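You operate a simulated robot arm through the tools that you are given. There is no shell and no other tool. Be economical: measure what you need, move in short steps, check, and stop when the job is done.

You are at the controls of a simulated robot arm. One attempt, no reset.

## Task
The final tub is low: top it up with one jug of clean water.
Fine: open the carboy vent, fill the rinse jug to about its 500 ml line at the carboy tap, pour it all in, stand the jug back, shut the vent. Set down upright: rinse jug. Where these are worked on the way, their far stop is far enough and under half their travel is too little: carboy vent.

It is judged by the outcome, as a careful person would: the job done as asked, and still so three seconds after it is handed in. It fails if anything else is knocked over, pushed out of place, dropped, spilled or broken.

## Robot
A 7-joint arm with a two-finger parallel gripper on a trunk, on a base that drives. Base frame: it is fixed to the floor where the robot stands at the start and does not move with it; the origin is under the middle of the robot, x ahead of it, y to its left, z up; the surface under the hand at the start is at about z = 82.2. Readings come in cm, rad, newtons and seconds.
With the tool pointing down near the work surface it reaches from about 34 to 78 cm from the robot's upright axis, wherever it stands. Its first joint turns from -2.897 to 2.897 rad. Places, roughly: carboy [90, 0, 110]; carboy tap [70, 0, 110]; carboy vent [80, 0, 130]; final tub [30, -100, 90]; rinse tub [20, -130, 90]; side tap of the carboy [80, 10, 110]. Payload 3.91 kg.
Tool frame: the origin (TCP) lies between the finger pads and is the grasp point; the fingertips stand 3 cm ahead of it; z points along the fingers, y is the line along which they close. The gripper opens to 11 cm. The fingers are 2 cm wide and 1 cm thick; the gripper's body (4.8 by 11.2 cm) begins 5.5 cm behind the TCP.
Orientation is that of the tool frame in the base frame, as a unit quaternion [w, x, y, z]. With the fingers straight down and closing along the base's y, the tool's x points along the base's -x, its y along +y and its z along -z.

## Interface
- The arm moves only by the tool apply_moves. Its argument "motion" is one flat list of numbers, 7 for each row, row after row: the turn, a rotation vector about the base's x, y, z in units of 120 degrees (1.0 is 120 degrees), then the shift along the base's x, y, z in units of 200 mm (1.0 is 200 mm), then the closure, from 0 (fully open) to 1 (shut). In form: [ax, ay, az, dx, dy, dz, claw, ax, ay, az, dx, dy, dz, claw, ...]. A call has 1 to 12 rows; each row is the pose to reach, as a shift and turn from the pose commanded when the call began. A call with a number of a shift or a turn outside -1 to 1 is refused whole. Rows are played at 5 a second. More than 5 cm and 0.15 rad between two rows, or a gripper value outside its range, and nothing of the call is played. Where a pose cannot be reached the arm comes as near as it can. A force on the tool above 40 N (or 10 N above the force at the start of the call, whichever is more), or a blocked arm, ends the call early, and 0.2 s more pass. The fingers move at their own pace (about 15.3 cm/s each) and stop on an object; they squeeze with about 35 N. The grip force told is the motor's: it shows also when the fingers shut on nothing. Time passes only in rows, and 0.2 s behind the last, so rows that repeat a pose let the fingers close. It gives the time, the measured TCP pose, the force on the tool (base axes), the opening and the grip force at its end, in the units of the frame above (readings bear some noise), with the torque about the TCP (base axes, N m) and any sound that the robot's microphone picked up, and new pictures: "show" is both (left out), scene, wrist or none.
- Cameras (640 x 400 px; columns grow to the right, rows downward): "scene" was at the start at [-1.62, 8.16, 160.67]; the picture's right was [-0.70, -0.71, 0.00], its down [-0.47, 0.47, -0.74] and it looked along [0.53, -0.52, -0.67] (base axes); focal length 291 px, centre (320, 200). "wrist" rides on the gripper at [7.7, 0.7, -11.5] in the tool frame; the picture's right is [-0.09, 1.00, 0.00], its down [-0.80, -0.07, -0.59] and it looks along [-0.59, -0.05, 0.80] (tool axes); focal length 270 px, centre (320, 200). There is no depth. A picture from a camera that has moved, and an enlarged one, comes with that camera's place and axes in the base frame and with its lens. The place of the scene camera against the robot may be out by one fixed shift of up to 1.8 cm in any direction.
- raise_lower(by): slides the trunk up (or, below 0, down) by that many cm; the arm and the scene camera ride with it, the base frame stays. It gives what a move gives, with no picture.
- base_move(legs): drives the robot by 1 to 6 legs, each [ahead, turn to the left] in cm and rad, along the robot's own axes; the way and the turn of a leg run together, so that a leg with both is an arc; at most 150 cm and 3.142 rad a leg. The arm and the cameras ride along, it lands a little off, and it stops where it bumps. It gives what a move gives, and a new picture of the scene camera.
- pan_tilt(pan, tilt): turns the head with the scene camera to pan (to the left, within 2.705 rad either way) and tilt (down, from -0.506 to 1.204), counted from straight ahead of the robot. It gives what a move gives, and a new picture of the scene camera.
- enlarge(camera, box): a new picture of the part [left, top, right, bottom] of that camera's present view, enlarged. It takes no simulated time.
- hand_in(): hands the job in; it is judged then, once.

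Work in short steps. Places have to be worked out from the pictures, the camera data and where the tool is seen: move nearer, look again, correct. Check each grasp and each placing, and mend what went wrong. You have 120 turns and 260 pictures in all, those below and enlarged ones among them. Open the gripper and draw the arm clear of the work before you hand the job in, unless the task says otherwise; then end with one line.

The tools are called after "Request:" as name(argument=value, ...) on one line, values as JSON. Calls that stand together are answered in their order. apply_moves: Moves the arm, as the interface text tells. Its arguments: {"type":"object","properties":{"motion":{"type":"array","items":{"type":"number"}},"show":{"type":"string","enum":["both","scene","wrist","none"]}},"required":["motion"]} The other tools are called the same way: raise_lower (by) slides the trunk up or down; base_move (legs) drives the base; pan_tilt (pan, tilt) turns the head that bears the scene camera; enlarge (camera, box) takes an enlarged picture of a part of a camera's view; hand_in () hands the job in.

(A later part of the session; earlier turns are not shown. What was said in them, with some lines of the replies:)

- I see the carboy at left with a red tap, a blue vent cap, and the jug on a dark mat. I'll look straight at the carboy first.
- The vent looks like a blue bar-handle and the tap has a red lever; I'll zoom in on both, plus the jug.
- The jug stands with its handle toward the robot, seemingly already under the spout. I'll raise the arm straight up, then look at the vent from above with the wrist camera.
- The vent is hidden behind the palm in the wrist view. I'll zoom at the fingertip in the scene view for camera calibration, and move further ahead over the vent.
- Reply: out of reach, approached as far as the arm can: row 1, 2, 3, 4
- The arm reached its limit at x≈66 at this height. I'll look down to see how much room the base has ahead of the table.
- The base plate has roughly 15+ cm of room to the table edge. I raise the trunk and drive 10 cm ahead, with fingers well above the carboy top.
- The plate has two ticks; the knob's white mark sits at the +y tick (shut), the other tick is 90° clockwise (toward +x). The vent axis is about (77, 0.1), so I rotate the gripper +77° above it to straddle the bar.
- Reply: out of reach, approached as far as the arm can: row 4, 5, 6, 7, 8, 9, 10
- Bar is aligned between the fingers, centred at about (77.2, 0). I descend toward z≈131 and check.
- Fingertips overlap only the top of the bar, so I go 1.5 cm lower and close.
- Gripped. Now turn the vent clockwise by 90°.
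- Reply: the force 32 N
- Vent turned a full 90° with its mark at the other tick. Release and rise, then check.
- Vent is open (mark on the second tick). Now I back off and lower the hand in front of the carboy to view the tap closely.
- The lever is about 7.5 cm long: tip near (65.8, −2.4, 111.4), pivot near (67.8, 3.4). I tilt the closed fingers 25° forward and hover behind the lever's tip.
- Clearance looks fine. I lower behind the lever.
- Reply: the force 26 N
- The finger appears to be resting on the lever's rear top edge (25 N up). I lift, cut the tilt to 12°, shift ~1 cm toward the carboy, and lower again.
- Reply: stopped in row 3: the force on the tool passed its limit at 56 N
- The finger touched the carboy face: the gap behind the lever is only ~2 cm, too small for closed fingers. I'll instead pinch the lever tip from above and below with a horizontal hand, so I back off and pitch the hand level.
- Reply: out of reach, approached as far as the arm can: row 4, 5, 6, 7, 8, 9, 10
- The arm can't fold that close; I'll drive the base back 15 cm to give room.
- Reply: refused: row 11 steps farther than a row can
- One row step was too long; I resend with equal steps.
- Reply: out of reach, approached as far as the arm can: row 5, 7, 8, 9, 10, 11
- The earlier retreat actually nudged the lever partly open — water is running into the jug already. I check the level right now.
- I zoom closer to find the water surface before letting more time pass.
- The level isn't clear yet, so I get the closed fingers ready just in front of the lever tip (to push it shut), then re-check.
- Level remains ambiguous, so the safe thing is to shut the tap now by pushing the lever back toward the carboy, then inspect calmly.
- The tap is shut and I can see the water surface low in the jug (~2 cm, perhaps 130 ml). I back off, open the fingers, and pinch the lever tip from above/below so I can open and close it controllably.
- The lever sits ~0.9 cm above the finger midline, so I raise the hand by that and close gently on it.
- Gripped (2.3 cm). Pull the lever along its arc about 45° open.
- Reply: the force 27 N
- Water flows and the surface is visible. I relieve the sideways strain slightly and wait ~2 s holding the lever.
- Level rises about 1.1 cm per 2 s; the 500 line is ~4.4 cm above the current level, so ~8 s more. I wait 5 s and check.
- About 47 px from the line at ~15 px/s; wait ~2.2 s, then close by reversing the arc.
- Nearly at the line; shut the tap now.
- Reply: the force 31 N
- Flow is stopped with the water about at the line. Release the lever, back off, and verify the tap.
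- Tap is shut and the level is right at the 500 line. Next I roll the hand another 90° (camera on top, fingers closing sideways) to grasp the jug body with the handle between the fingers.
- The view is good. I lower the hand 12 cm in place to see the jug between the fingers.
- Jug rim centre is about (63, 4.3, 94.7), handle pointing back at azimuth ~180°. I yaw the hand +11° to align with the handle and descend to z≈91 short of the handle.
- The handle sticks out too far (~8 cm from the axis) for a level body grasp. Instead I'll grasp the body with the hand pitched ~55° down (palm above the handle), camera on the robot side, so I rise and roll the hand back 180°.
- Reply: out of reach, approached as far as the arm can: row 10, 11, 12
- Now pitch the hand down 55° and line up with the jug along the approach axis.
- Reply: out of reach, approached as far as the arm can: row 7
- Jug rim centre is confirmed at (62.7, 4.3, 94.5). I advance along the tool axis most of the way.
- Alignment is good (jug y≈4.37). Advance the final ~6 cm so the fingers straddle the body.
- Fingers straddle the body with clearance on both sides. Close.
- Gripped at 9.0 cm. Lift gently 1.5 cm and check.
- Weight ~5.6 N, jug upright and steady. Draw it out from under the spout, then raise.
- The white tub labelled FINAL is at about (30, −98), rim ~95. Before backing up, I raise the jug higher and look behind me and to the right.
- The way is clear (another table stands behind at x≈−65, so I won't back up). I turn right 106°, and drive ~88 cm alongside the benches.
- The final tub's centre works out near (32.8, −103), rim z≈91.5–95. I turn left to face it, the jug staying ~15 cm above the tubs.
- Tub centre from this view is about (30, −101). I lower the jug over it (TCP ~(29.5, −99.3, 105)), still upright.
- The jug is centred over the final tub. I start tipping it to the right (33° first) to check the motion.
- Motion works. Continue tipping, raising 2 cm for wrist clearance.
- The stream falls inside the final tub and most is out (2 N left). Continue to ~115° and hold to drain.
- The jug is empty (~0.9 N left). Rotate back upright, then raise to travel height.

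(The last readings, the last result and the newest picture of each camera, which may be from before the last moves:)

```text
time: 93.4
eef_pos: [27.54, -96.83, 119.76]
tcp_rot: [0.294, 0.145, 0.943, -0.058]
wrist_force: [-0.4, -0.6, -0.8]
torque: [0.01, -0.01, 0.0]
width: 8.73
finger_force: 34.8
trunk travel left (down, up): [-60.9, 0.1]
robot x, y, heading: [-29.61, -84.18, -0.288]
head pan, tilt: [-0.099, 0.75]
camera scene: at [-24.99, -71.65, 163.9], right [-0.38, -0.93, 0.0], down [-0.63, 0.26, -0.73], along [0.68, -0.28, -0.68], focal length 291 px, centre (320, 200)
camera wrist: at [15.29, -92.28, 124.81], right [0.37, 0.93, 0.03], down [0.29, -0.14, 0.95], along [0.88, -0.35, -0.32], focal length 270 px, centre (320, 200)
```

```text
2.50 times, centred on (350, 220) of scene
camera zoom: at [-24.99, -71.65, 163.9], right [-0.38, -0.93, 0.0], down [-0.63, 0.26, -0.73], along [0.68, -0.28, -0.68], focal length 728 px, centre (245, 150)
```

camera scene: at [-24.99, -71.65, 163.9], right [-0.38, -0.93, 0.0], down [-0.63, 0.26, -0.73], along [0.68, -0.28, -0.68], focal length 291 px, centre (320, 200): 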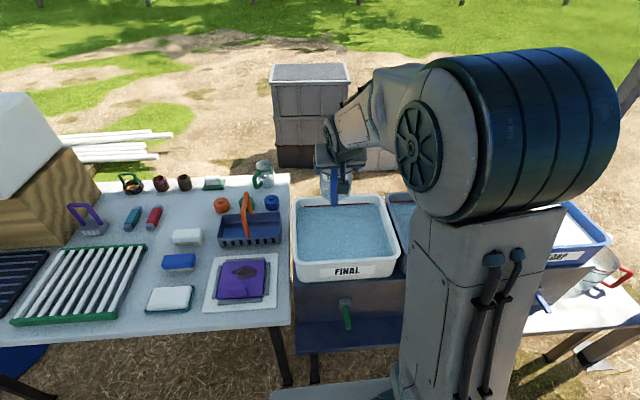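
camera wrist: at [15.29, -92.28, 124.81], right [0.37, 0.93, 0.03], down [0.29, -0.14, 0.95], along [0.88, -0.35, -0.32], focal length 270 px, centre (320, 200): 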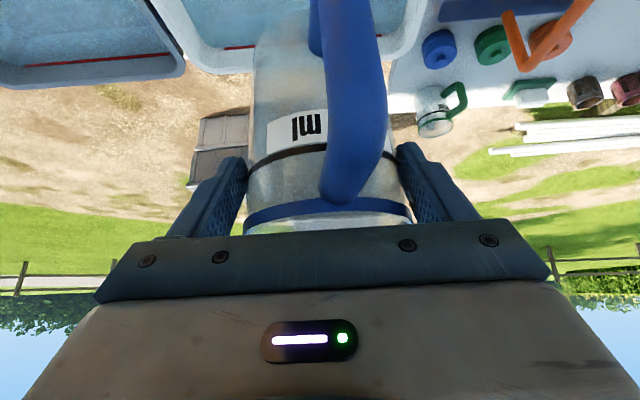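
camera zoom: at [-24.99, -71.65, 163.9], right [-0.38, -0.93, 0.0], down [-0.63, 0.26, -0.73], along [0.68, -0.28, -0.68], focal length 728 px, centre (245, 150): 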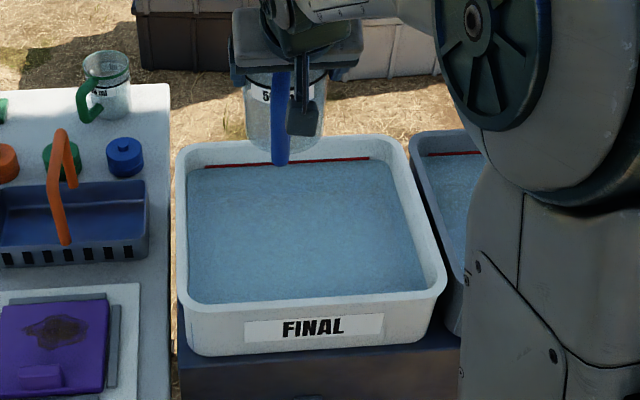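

The final tub is at its red line, jug upright and empty. Drive back the way I came.

Request:
base_move(legs=[[0, -1.567], [-87.7, 0], [0, 1.856]])

Request:
pan_tilt(pan=0.0, tilt=0.65)

```text
time: 106.3
eef_pos: [53.25, 5.38, 119.71]
tcp_rot: [0.3, 0.007, 0.954, -0.014]
wrist_force: [-0.6, -0.1, -0.4]
torque: [0.0, -0.01, -0.01]
width: 8.68
finger_force: 34.8
trunk travel left (down, up): [-60.9, 0.1]
robot x, y, heading: [-5.34, 1.57, 0.002]
head pan, tilt: [-0.099, 0.75]
camera scene: at [-4.6, 14.52, 163.9], right [-0.1, -1.0, 0.0], down [-0.68, 0.07, -0.73], along [0.73, -0.07, -0.68], focal length 291 px, centre (320, 200)
```

scene: 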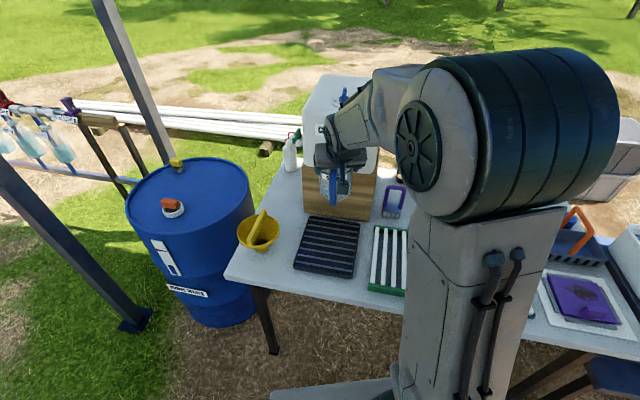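

```text
time: 107.0
eef_pos: [53.11, 5.29, 119.78]
tcp_rot: [0.3, 0.008, 0.954, -0.014]
wrist_force: [-0.2, 0.5, -0.2]
torque: [-0.01, 0.0, 0.01]
width: 8.67
finger_force: 35.2
trunk travel left (down, up): [-60.9, 0.1]
robot x, y, heading: [-5.17, 1.0, -0.002]
head pan, tilt: [0.0, 0.649]
camera scene: at [-4.17, 15.32, 164.76], right [0.0, -1.0, 0.0], down [-0.6, 0.0, -0.8], along [0.8, 0.0, -0.6], focal length 291 px, centre (320, 200)
```

scene: 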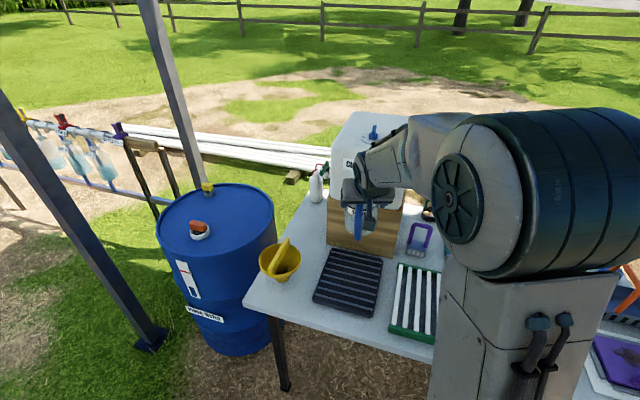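

Back at the table; I lower the jug in front of its tray spot (TCP y→4.35) and inspect its tilt in the grip.

Request:
apply_moves(motion=[0, 0, 0, 0, -0.02, -0.2, 1, 0, 0, 0, 0, -0.05, -0.4, 1, 0, 0, 0, 0, -0.05, -0.6, 1, 0, 0, 0, 0, -0.05, -0.8, 1, 0, 0, 0, 0, -0.05, -0.95, 1], show="both")

Request:
enlarge(camera="wrist", box=[160, 0, 480, 240])

Request:
enlarge(camera="scene", box=[310, 190, 410, 320])

```text
time: 108.2
eef_pos: [53.32, 4.44, 100.59]
tcp_rot: [0.299, 0.008, 0.954, -0.015]
wrist_force: [0.5, 0.5, -1.0]
torque: [-0.01, 0.04, 0.02]
width: 8.66
finger_force: 34.9
trunk travel left (down, up): [-60.9, 0.1]
robot x, y, heading: [-5.17, 1.1, 0.003]
head pan, tilt: [0.0, 0.649]
camera scene: at [-4.1, 15.34, 164.76], right [0.0, -1.0, 0.0], down [-0.6, 0.0, -0.8], along [0.8, 0.0, -0.6], focal length 291 px, centre (320, 200)
camera wrist: at [40.28, 5.43, 105.71], right [0.09, 1.0, 0.03], down [0.32, -0.06, 0.95], along [0.94, -0.08, -0.32], focal length 270 px, centre (320, 200)
```

scene: 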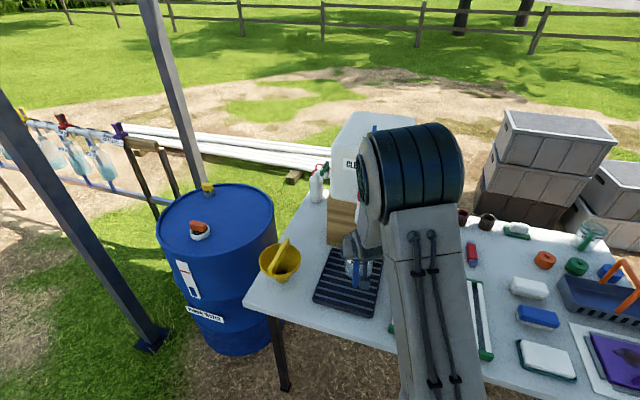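
wrist: 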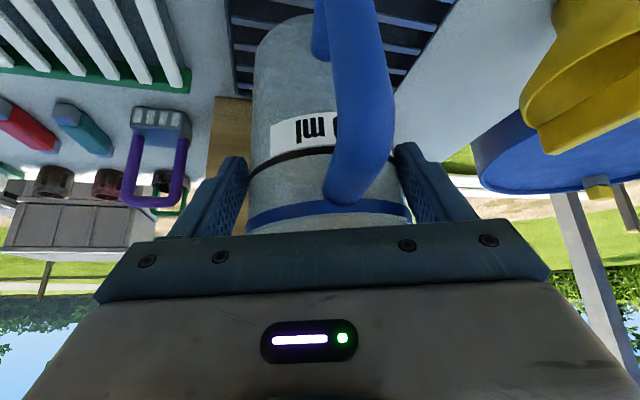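

```text
1.67 times, centred on (320, 120) of wrist
camera zoom: at [40.28, 5.43, 105.71], right [0.09, 1.0, 0.03], down [0.32, -0.06, 0.95], along [0.94, -0.08, -0.32], focal length 450 px, centre (320, 333)
```

zoom: 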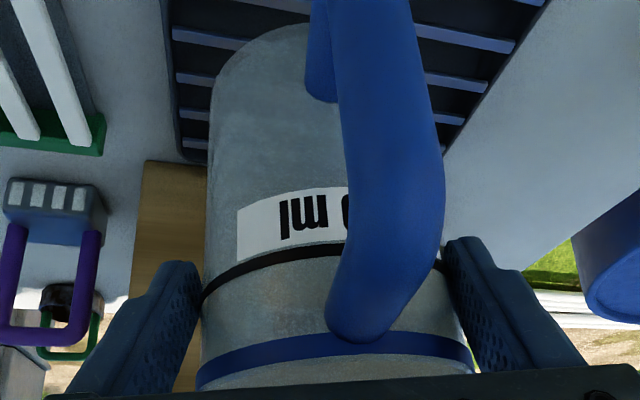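

```text
3.08 times, centred on (360, 255) of scene
camera zoom: at [-4.1, 15.34, 164.76], right [0.0, -1.0, 0.0], down [-0.6, 0.0, -0.8], along [0.8, 0.0, -0.6], focal length 896 px, centre (197, 31)
```

zoom: 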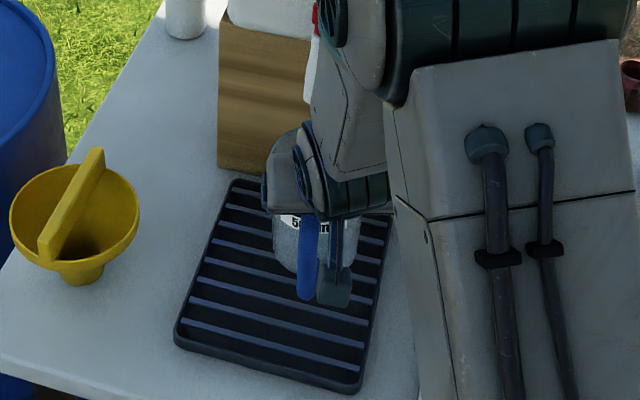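

The jug has only yawed a bit in the grip; still upright. I lower it below spout height, slide it forward over the tray.

Request:
apply_moves(motion=[0, 0, 0, 0, 0, -0.15, 1, 0, 0, 0, 0.05, 0, -0.29, 1, 0, 0, 0, 0.15, 0, -0.3, 1, 0, 0, 0, 0.25, 0, -0.31, 1, 0, 0, 0, 0.34, 0, -0.32, 1, 0, 0, 0, 0.395, 0, -0.33, 1], show="both")

Request:
enlarge(camera="wrist", box=[160, 0, 480, 240])

Request:
enlarge(camera="scene", box=[310, 190, 410, 320])

```text
time: 109.6
eef_pos: [61.36, 4.29, 94.06]
tcp_rot: [0.299, 0.008, 0.954, -0.013]
wrist_force: [1.1, 1.0, -1.7]
torque: [0.01, -0.01, -0.03]
width: 8.66
finger_force: 34.9
trunk travel left (down, up): [-60.9, 0.1]
robot x, y, heading: [-5.33, 1.23, -0.0]
head pan, tilt: [0.0, 0.649]
camera scene: at [-4.14, 15.32, 164.76], right [0.0, -1.0, 0.0], down [-0.6, 0.0, -0.8], along [0.8, 0.0, -0.6], focal length 291 px, centre (320, 200)
camera wrist: at [48.12, 5.31, 99.18], right [0.1, 0.99, 0.03], down [0.32, -0.06, 0.95], along [0.94, -0.08, -0.32], focal length 270 px, centre (320, 200)
```

scene: 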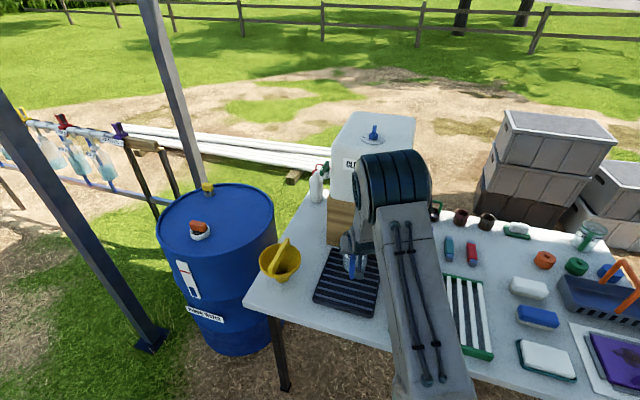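
wrist: 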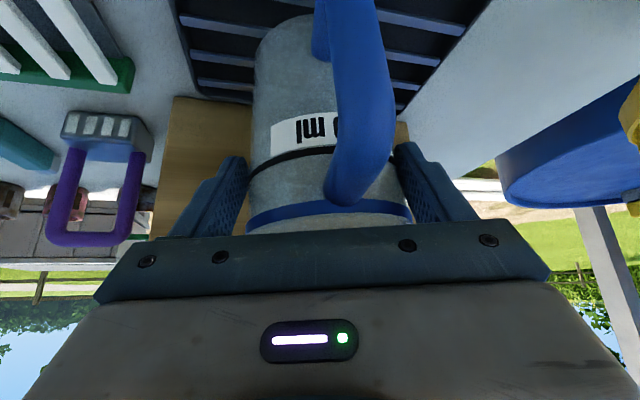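

```text
1.67 times, centred on (320, 120) of wrist
camera zoom: at [48.12, 5.31, 99.18], right [0.1, 0.99, 0.03], down [0.32, -0.06, 0.95], along [0.94, -0.08, -0.32], focal length 450 px, centre (320, 333)
```

zoom: 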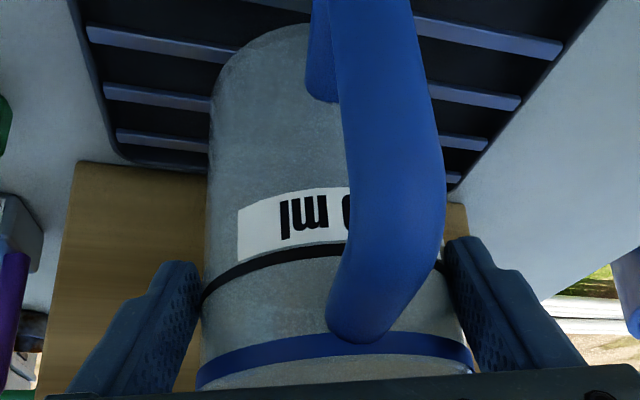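

```text
3.08 times, centred on (360, 255) of scene
camera zoom: at [-4.14, 15.32, 164.76], right [0.0, -1.0, 0.0], down [-0.6, 0.0, -0.8], along [0.8, 0.0, -0.6], focal length 896 px, centre (197, 31)
```

zoom: 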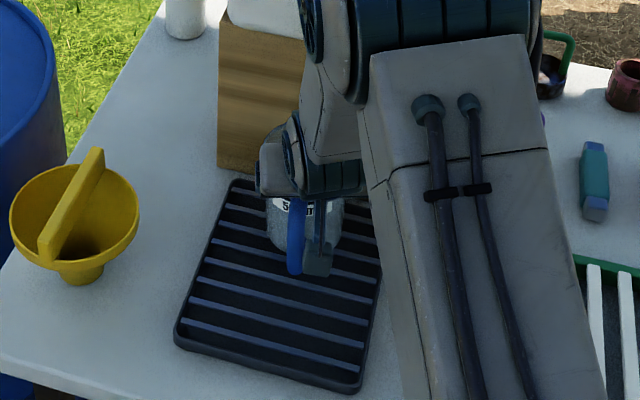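

Over the original spot. Lower to the original height and read the force.

Request:
apply_moves(motion=[0, 0, 0, 0, 0, -0.03, 1, 0, 0, 0, 0, 0, -0.06, 1, 0, 0, 0, 0, 0, -0.085, 1, 0, 0, 0, 0, 0, -0.085, 1], show="wrist")

```text
time: 110.6
eef_pos: [61.1, 4.35, 92.72]
tcp_rot: [0.302, 0.007, 0.953, -0.014]
wrist_force: [-1.9, -4.1, 20.5]
torque: [0.39, -0.17, 0.08]
width: 8.63
finger_force: 34.8
trunk travel left (down, up): [-60.9, 0.1]
robot x, y, heading: [-5.13, 1.07, -0.003]
head pan, tilt: [0.0, 0.649]
camera wrist: at [48.03, 5.15, 97.69], right [0.1, 0.99, 0.03], down [0.31, -0.06, 0.95], along [0.95, -0.08, -0.31], focal length 270 px, centre (320, 200)
```

wrist: 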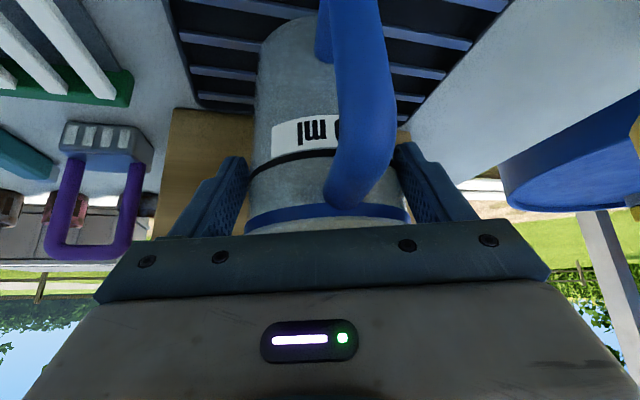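

Jug is on the tray (20 N). Ease off slightly, then open the fingers slowly.

Request:
apply_moves(motion=[0, 0, 0, 0, 0, 0.013, 1, 0, 0, 0, 0, 0, 0.013, 0.2, 0, 0, 0, 0, 0, 0.013, 0.15, 0, 0, 0, 0, 0, 0.013, 0.05, 0, 0, 0, 0, 0, 0.013, 0, 0, 0, 0, 0, 0, 0.013, 0], show="both")

Request:
enlarge(camera="wrist", box=[160, 0, 480, 240])

```text
time: 112.0
eef_pos: [61.15, 4.29, 92.63]
tcp_rot: [0.299, 0.007, 0.954, -0.014]
wrist_force: [0.3, -0.1, 0.0]
torque: [0.03, 0.03, -0.03]
width: 11.0
finger_force: 0.1
trunk travel left (down, up): [-60.9, 0.1]
robot x, y, heading: [-5.35, 1.4, 0.001]
head pan, tilt: [0.0, 0.649]
camera scene: at [-4.17, 15.32, 164.76], right [0.0, -1.0, 0.0], down [-0.6, 0.0, -0.8], along [0.8, 0.0, -0.6], focal length 291 px, centre (320, 200)
camera wrist: at [48.04, 5.29, 97.73], right [0.09, 1.0, 0.03], down [0.32, -0.06, 0.95], along [0.94, -0.08, -0.32], focal length 270 px, centre (320, 200)
```

scene: 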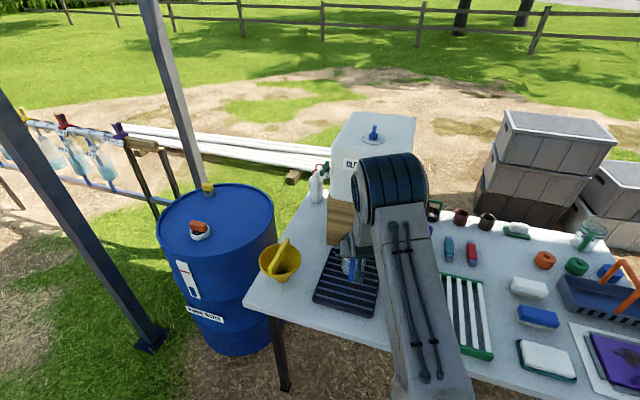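
wrist: 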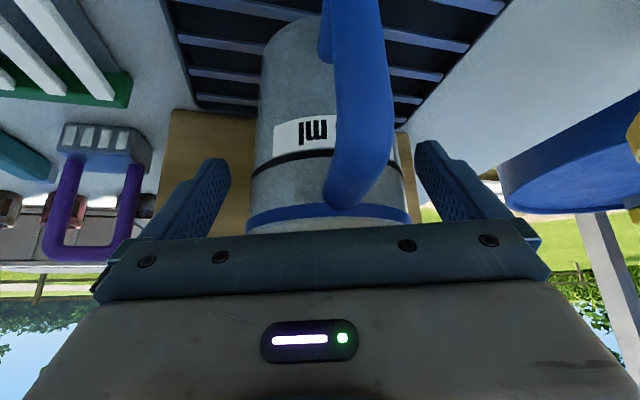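

```text
1.67 times, centred on (320, 120) of wrist
camera zoom: at [48.04, 5.29, 97.73], right [0.09, 1.0, 0.03], down [0.32, -0.06, 0.95], along [0.94, -0.08, -0.32], focal length 450 px, centre (320, 333)
```

zoom: 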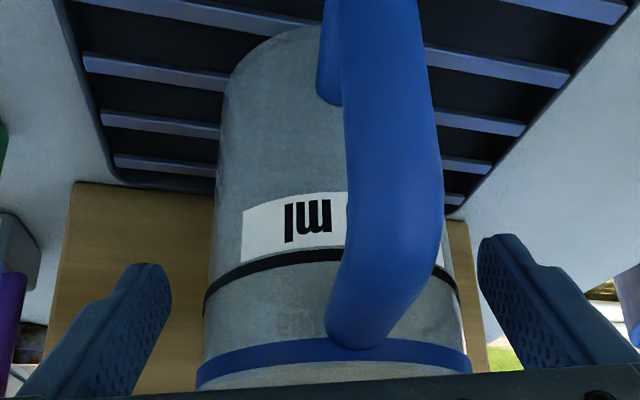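

Jug stands free. Withdraw along the tool axis.

Request:
apply_moves(motion=[0, 0, 0, -0.057, 0.002, 0.082, 0, 0, 0, 0, -0.143, 0.004, 0.205, 0, 0, 0, 0, -0.257, 0.006, 0.37, 0, 0, 0, 0, -0.371, 0.008, 0.53, 0, 0, 0, 0, -0.4, 0.01, 0.7, 0, 0, 0, 0, -0.4, 0.01, 0.9, 0], show="both")

Request:
enlarge(camera="wrist", box=[200, 0, 440, 150])

Request:
enlarge(camera="scene", box=[310, 200, 400, 320])

```text
time: 113.4
eef_pos: [52.9, 4.52, 110.83]
tcp_rot: [0.3, 0.007, 0.954, -0.014]
wrist_force: [0.5, 0.1, 0.9]
torque: [-0.01, 0.02, 0.0]
width: 11.0
finger_force: 0.1
trunk travel left (down, up): [-60.9, 0.1]
robot x, y, heading: [-5.3, 1.04, -0.003]
head pan, tilt: [0.0, 0.649]
camera scene: at [-4.26, 15.31, 164.76], right [0.0, -1.0, 0.0], down [-0.6, 0.0, -0.8], along [0.8, 0.0, -0.6], focal length 291 px, centre (320, 200)
camera wrist: at [39.82, 5.53, 115.85], right [0.09, 1.0, 0.03], down [0.32, -0.06, 0.95], along [0.94, -0.08, -0.32], focal length 270 px, centre (320, 200)
```

scene: 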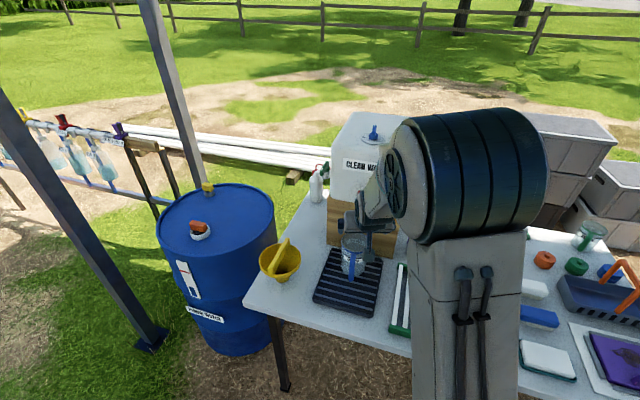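
wrist: 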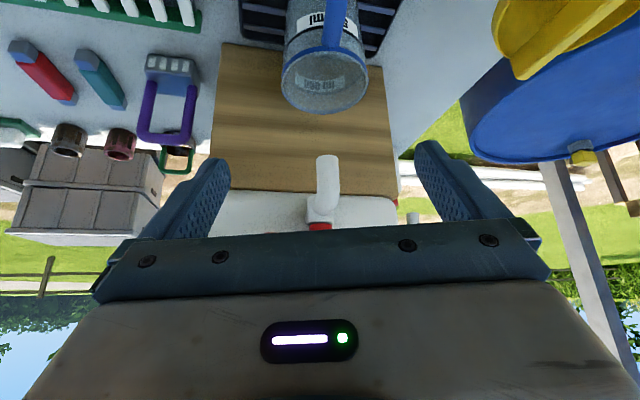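

```text
2.67 times, centred on (320, 75) of wrist
camera zoom: at [39.82, 5.53, 115.85], right [0.09, 1.0, 0.03], down [0.32, -0.06, 0.95], along [0.94, -0.08, -0.32], focal length 721 px, centre (320, 533)
```

zoom: 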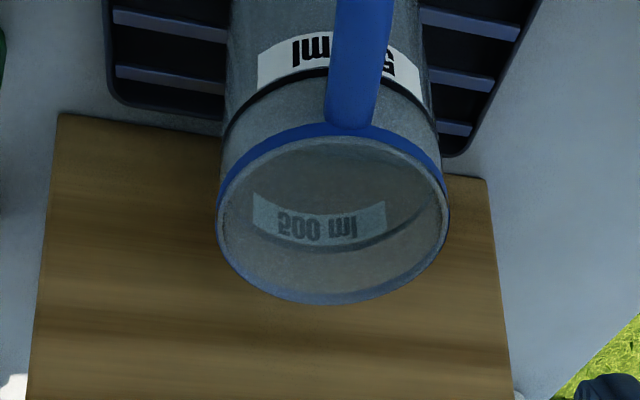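

```text
3.33 times, centred on (355, 260) of scene
camera zoom: at [-4.26, 15.31, 164.76], right [0.0, -1.0, 0.0], down [-0.6, 0.0, -0.8], along [0.8, 0.0, -0.6], focal length 970 px, centre (203, 0)
```

zoom: 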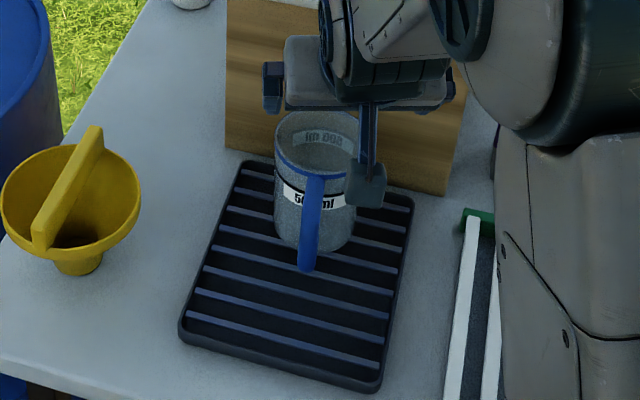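

Jug is upright and empty on the tray. Now raise the hand and set it vertical with the vent's yaw for closing the vent.

Request:
apply_moves(motion=[0, 0, 0, 0, 0, 0.2, 0.2, 0, 0.0584, 0, 0, 0, 0.4, 0.3, 0, 0.1168, 0, 0, 0, 0.6, 0.3, 0, 0.175, 0, 0, 0, 0.8, 0.3, 0, 0.2334, 0, 0, 0, 0.95, 0.3, 0, 0.2917, 0, 0, 0, 1.0, 0.3], show="none")

Request:
apply_moves(motion=[0, 0, -0.05, 0, -0.05, 0.2, 0.3, 0, 0, -0.102, 0, -0.1, 0.39, 0.3, 0, 0, -0.102, 0, -0.16, 0.39, 0.3], show="none")

```text
time: 114.8
eef_pos: [53.16, 4.49, 130.58]
tcp_rot: [-0.003, 0.003, 1.0, -0.017]
wrist_force: [0.1, -0.3, 0.2]
torque: [0.02, 0.01, -0.01]
width: 7.7
finger_force: 0.0
trunk travel left (down, up): [-60.9, 0.1]
robot x, y, heading: [-5.23, 1.32, 0.004]
head pan, tilt: [0.0, 0.649]
```

```text
time: 115.6
eef_pos: [53.02, 1.27, 138.49]
tcp_rot: [-0.002, 0.11, 0.994, -0.015]
wrist_force: [-1.0, -0.9, 0.1]
torque: [-0.01, -0.02, 0.01]
width: 7.7
finger_force: 0.1
trunk travel left (down, up): [-60.9, 0.1]
robot x, y, heading: [-4.98, 0.94, -0.004]
head pan, tilt: [0.0, 0.649]
```

Drive 15 cm ahead with the hand well above the carboy.

Request:
base_move(legs=[[15.3, 0]])

Request:
apply_moves(motion=[0, 0, 0, 0.2, -0.02, 0, 0.3, 0, 0, 0, 0.35, -0.05, -0.03, 0.3, 0, 0, 0, 0.44, -0.06, -0.1, 0.3], show="both")

```text
time: 117.0
eef_pos: [68.49, 1.31, 138.39]
tcp_rot: [-0.003, 0.11, 0.994, -0.016]
wrist_force: [-0.1, 0.7, 0.0]
torque: [-0.01, 0.03, 0.01]
width: 7.7
finger_force: 0.0
trunk travel left (down, up): [-60.9, 0.1]
robot x, y, heading: [10.05, 1.4, -0.0]
head pan, tilt: [0.0, 0.649]
camera scene: at [11.15, 15.32, 164.76], right [0.0, -1.0, 0.0], down [-0.61, 0.0, -0.8], along [0.8, 0.0, -0.61], focal length 291 px, centre (320, 200)
```

scene: 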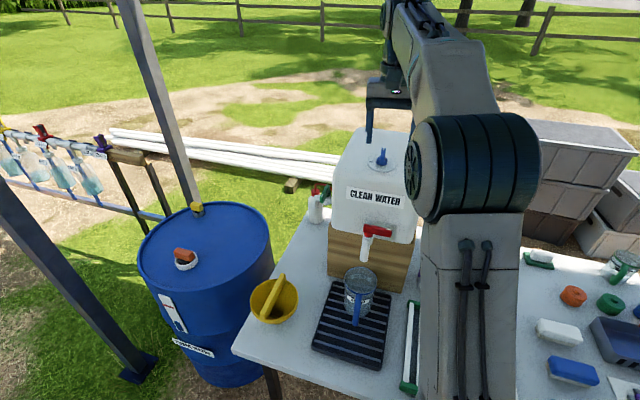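

```text
time: 117.8
eef_pos: [77.1, 0.1, 136.15]
tcp_rot: [-0.003, 0.111, 0.994, -0.015]
wrist_force: [0.5, -0.1, 0.3]
torque: [-0.02, 0.0, 0.03]
width: 7.71
finger_force: 0.0
trunk travel left (down, up): [-60.9, 0.1]
robot x, y, heading: [9.93, 1.35, 0.001]
head pan, tilt: [0.0, 0.649]
camera scene: at [11.15, 15.3, 164.76], right [0.0, -1.0, 0.0], down [-0.61, 0.0, -0.8], along [0.8, 0.0, -0.61], focal length 291 px, centre (320, 200)
camera wrist: at [69.58, 2.7, 147.7], right [0.3, 0.95, -0.03], down [0.77, -0.23, 0.59], along [0.56, -0.2, -0.8], focal length 270 px, centre (320, 200)
```

scene: 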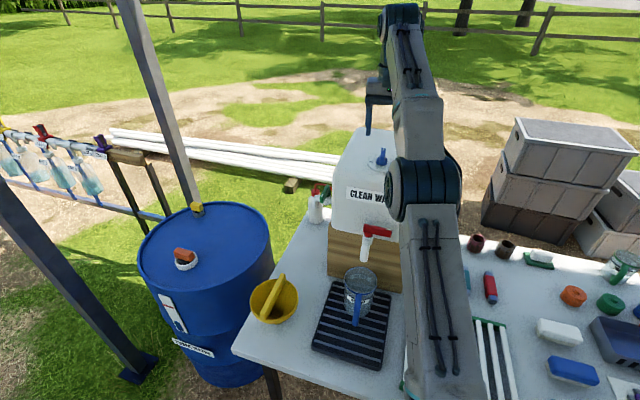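
wrist: 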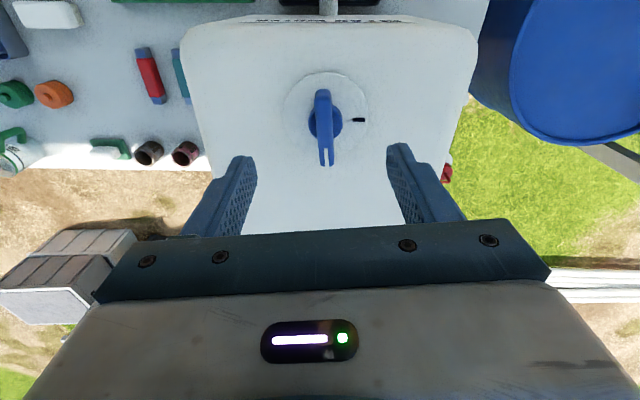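

Aligned with the bar. Descend to the earlier grip height and close.

Request:
apply_moves(motion=[0, 0, 0, 0.01, 0.003, -0.11, 0.3, 0, 0, 0, 0.015, 0.005, -0.22, 0.3, 0, 0, 0, 0.015, 0.005, -0.325, 0.3, 0, 0, 0, 0.015, 0.005, -0.325, 1, 0, 0, 0, 0.015, 0.005, -0.325, 1, 0, 0, 0, 0.015, 0.005, -0.325, 1], show="wrist")

```text
time: 119.2
eef_pos: [77.38, 0.29, 129.81]
tcp_rot: [-0.003, 0.11, 0.994, -0.016]
wrist_force: [-1.5, -0.5, -3.9]
torque: [0.65, -1.13, 0.01]
width: 1.23
finger_force: 45.3
trunk travel left (down, up): [-60.9, 0.1]
robot x, y, heading: [10.08, 0.86, 0.002]
head pan, tilt: [0.0, 0.649]
camera wrist: at [69.81, 2.8, 141.38], right [0.3, 0.95, -0.03], down [0.77, -0.23, 0.59], along [0.56, -0.2, -0.8], focal length 270 px, centre (320, 200)
```

wrist: 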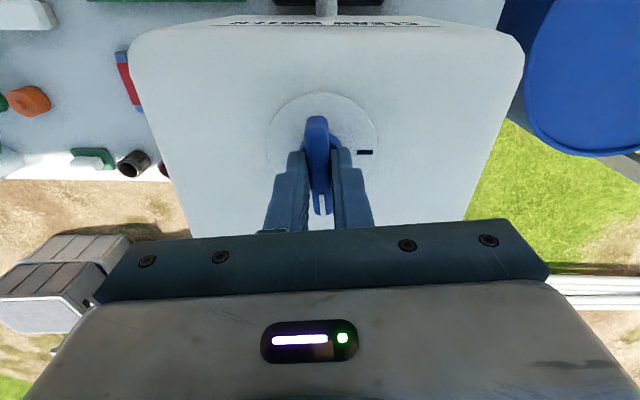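

Gripped. Turn counter-clockwise 90° to shut the vent.

Request:
apply_moves(motion=[0, 0, 0.0627, 0, 0, 0, 1, 0, 0, 0.1253, 0, 0, 0, 1, 0, 0, 0.188, 0, 0, 0, 1, 0, 0, 0.2507, 0, 0, 0, 1, 0, 0, 0.3133, 0, 0, 0, 1, 0, 0, 0.376, 0, 0, 0, 1, 0, 0, 0.4387, 0, 0, 0, 1, 0, 0, 0.5013, 0, 0, 0, 1, 0, 0, 0.564, 0, 0, 0, 1, 0, 0, 0.6267, 0, 0, 0, 1, 0, 0, 0.6893, 0, 0, 0, 1, 0, 0, 0.752, 0, 0, 0, 1], show="wrist")

```text
time: 121.8
eef_pos: [77.33, 0.13, 129.87]
tcp_rot: [0.009, -0.626, 0.78, -0.012]
wrist_force: [-16.4, -4.2, -23.8]
torque: [0.81, 0.94, -1.09]
width: 1.33
finger_force: 45.0
trunk travel left (down, up): [-60.9, 0.1]
robot x, y, heading: [9.82, 1.27, -0.003]
head pan, tilt: [0.0, 0.649]
camera wrist: at [74.46, -7.31, 141.41], right [-0.95, 0.3, -0.03], down [0.22, 0.77, 0.6], along [0.2, 0.56, -0.8], focal length 270 px, centre (320, 200)
```

wrist: 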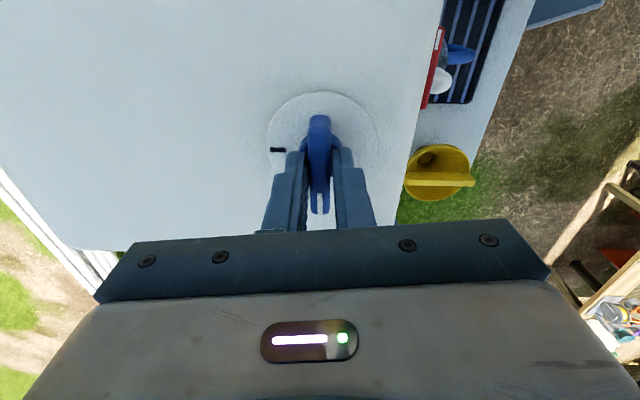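

Back at the shut position. Release, rise and check the vent from above.

Request:
apply_moves(motion=[0, 0, 0, 0, 0, 0, 0.4, 0, 0, 0, 0, 0, 0, 0.4, 0, 0, 0, 0, 0, 0.15, 0.4, 0, 0, 0, 0, 0, 0.3, 0.4, 0, 0, 0, -0.1, 0, 0.36, 0.4], show="both")

Request:
enlarge(camera="wrist", box=[240, 60, 400, 160])

Request:
enlarge(camera="scene", box=[320, 130, 440, 330])

```text
time: 123.0
eef_pos: [75.27, 0.11, 137.22]
tcp_rot: [0.01, -0.626, 0.779, -0.014]
wrist_force: [0.2, 0.1, 0.3]
torque: [0.0, -0.09, 0.02]
width: 6.63
finger_force: 0.0
trunk travel left (down, up): [-60.9, 0.1]
robot x, y, heading: [9.79, 0.96, 0.0]
head pan, tilt: [0.0, 0.649]
camera scene: at [10.78, 15.29, 164.77], right [0.0, -1.0, 0.0], down [-0.6, 0.0, -0.8], along [0.8, 0.0, -0.6], focal length 291 px, centre (320, 200)
camera wrist: at [72.27, -7.23, 148.8], right [-0.95, 0.3, -0.03], down [0.22, 0.77, 0.6], along [0.2, 0.56, -0.8], focal length 270 px, centre (320, 200)
```

scene: 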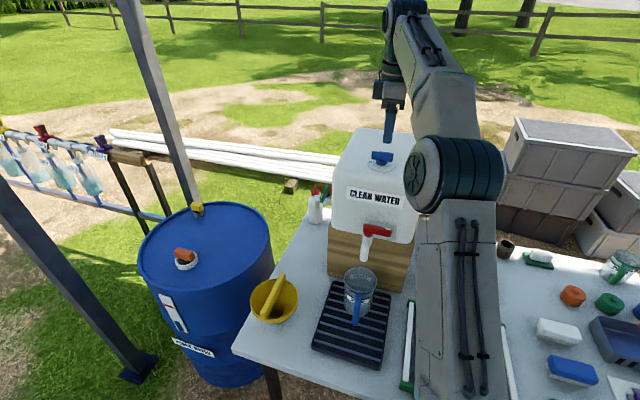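
wrist: 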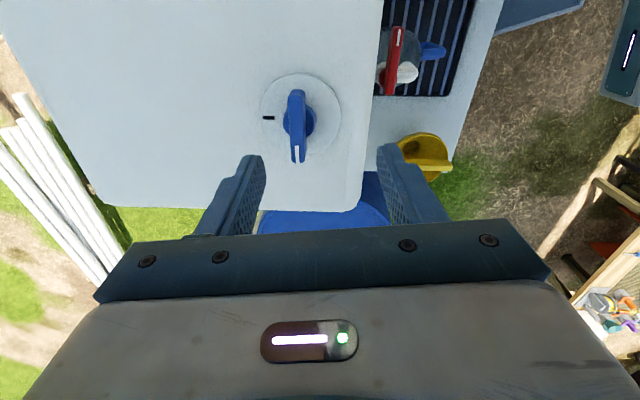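

```text
4.00 times, centred on (320, 110) of wrist
camera zoom: at [72.27, -7.23, 148.8], right [-0.95, 0.3, -0.03], down [0.22, 0.77, 0.6], along [0.2, 0.56, -0.8], focal length 1081 px, centre (320, 560)
```

zoom: 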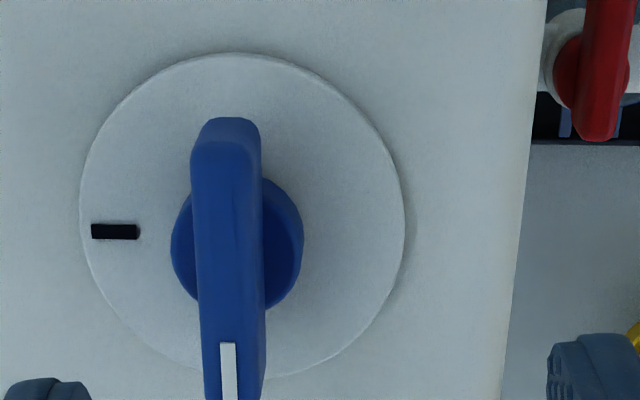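

```text
2.00 times, centred on (380, 230) of scene
camera zoom: at [10.78, 15.29, 164.77], right [0.0, -1.0, 0.0], down [-0.6, 0.0, -0.8], along [0.8, 0.0, -0.6], focal length 582 px, centre (200, 140)
```

zoom: 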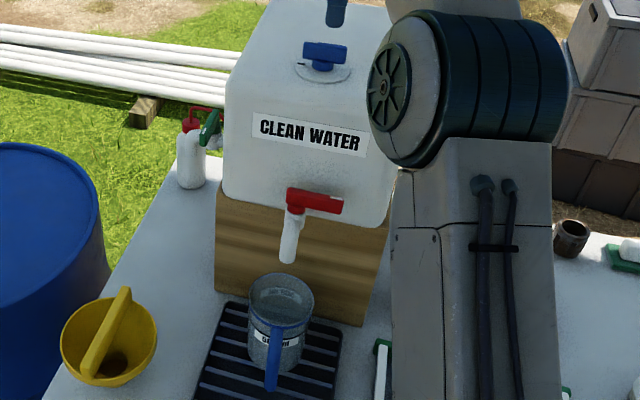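

Vent is shut on its original tick, the tap is shut and not dripping, and the jug stands on the tray. I open the gripper and draw the arm clear by backing off.

Request:
apply_moves(motion=[0, 0, 0, -0.2, 0, 0.05, 0.2, 0, 0, 0, -0.4, -0.03, 0.05, 0, 0, 0, 0, -0.6, -0.06, 0.05, 0, 0, 0, 0, -0.8, -0.1, 0.03, 0], show="none")

Request:
base_move(legs=[[-12, 0]])

Request:
enlarge(camera="scene", box=[280, 100, 440, 320])

```text
time: 124.0
eef_pos: [59.2, -1.73, 137.71]
tcp_rot: [0.01, -0.626, 0.78, -0.014]
wrist_force: [-0.7, -0.9, 0.6]
torque: [-0.01, -0.03, 0.01]
width: 11.0
finger_force: 0.0
trunk travel left (down, up): [-60.9, 0.1]
robot x, y, heading: [9.77, 1.24, 0.003]
head pan, tilt: [0.0, 0.649]
```

```text
time: 125.2
eef_pos: [47.07, -1.7, 137.7]
tcp_rot: [0.01, -0.626, 0.78, -0.013]
wrist_force: [-0.5, 0.0, 0.0]
torque: [0.0, 0.02, 0.02]
width: 11.02
finger_force: 0.1
trunk travel left (down, up): [-60.9, 0.1]
robot x, y, heading: [-2.11, 1.44, 0.0]
head pan, tilt: [0.0, 0.649]
camera scene: at [-1.17, 15.32, 164.77], right [0.0, -1.0, 0.0], down [-0.6, 0.0, -0.8], along [0.8, 0.0, -0.6], focal length 291 px, centre (320, 200)
```

scene: 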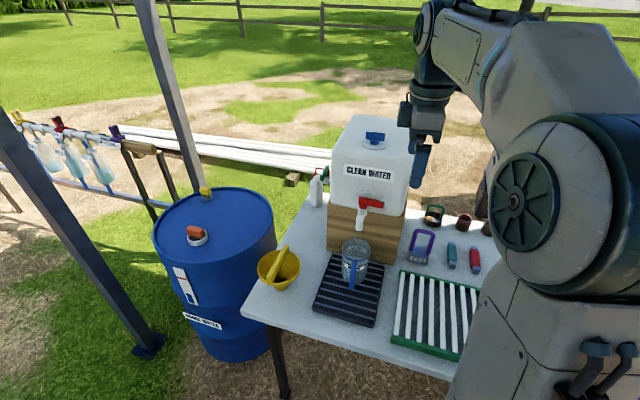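

```text
1.82 times, centred on (360, 210) of scene
camera zoom: at [-1.17, 15.32, 164.77], right [0.0, -1.0, 0.0], down [-0.6, 0.0, -0.8], along [0.8, 0.0, -0.6], focal length 529 px, centre (247, 182)
```

zoom: 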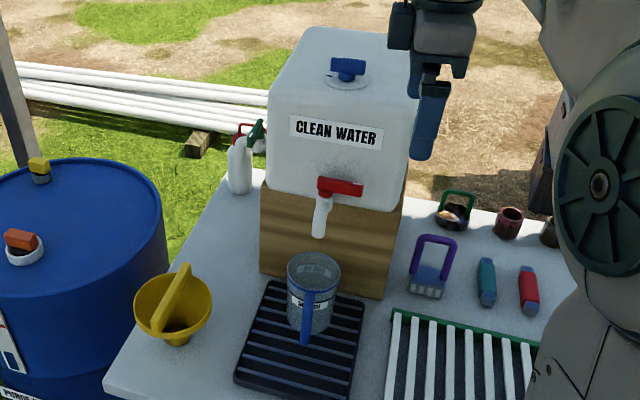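

Everything is in order: vent shut, tap shut, jug upright on its tray, tub filled, arm clear with the gripper open.

Request:
hand_in()

```text
The job is handed in.
```

The final tub is topped up with one jug of clean water, about 490 ml going by the weight poured out. The jug is back upright on its tray, and the vent and tap are shut.
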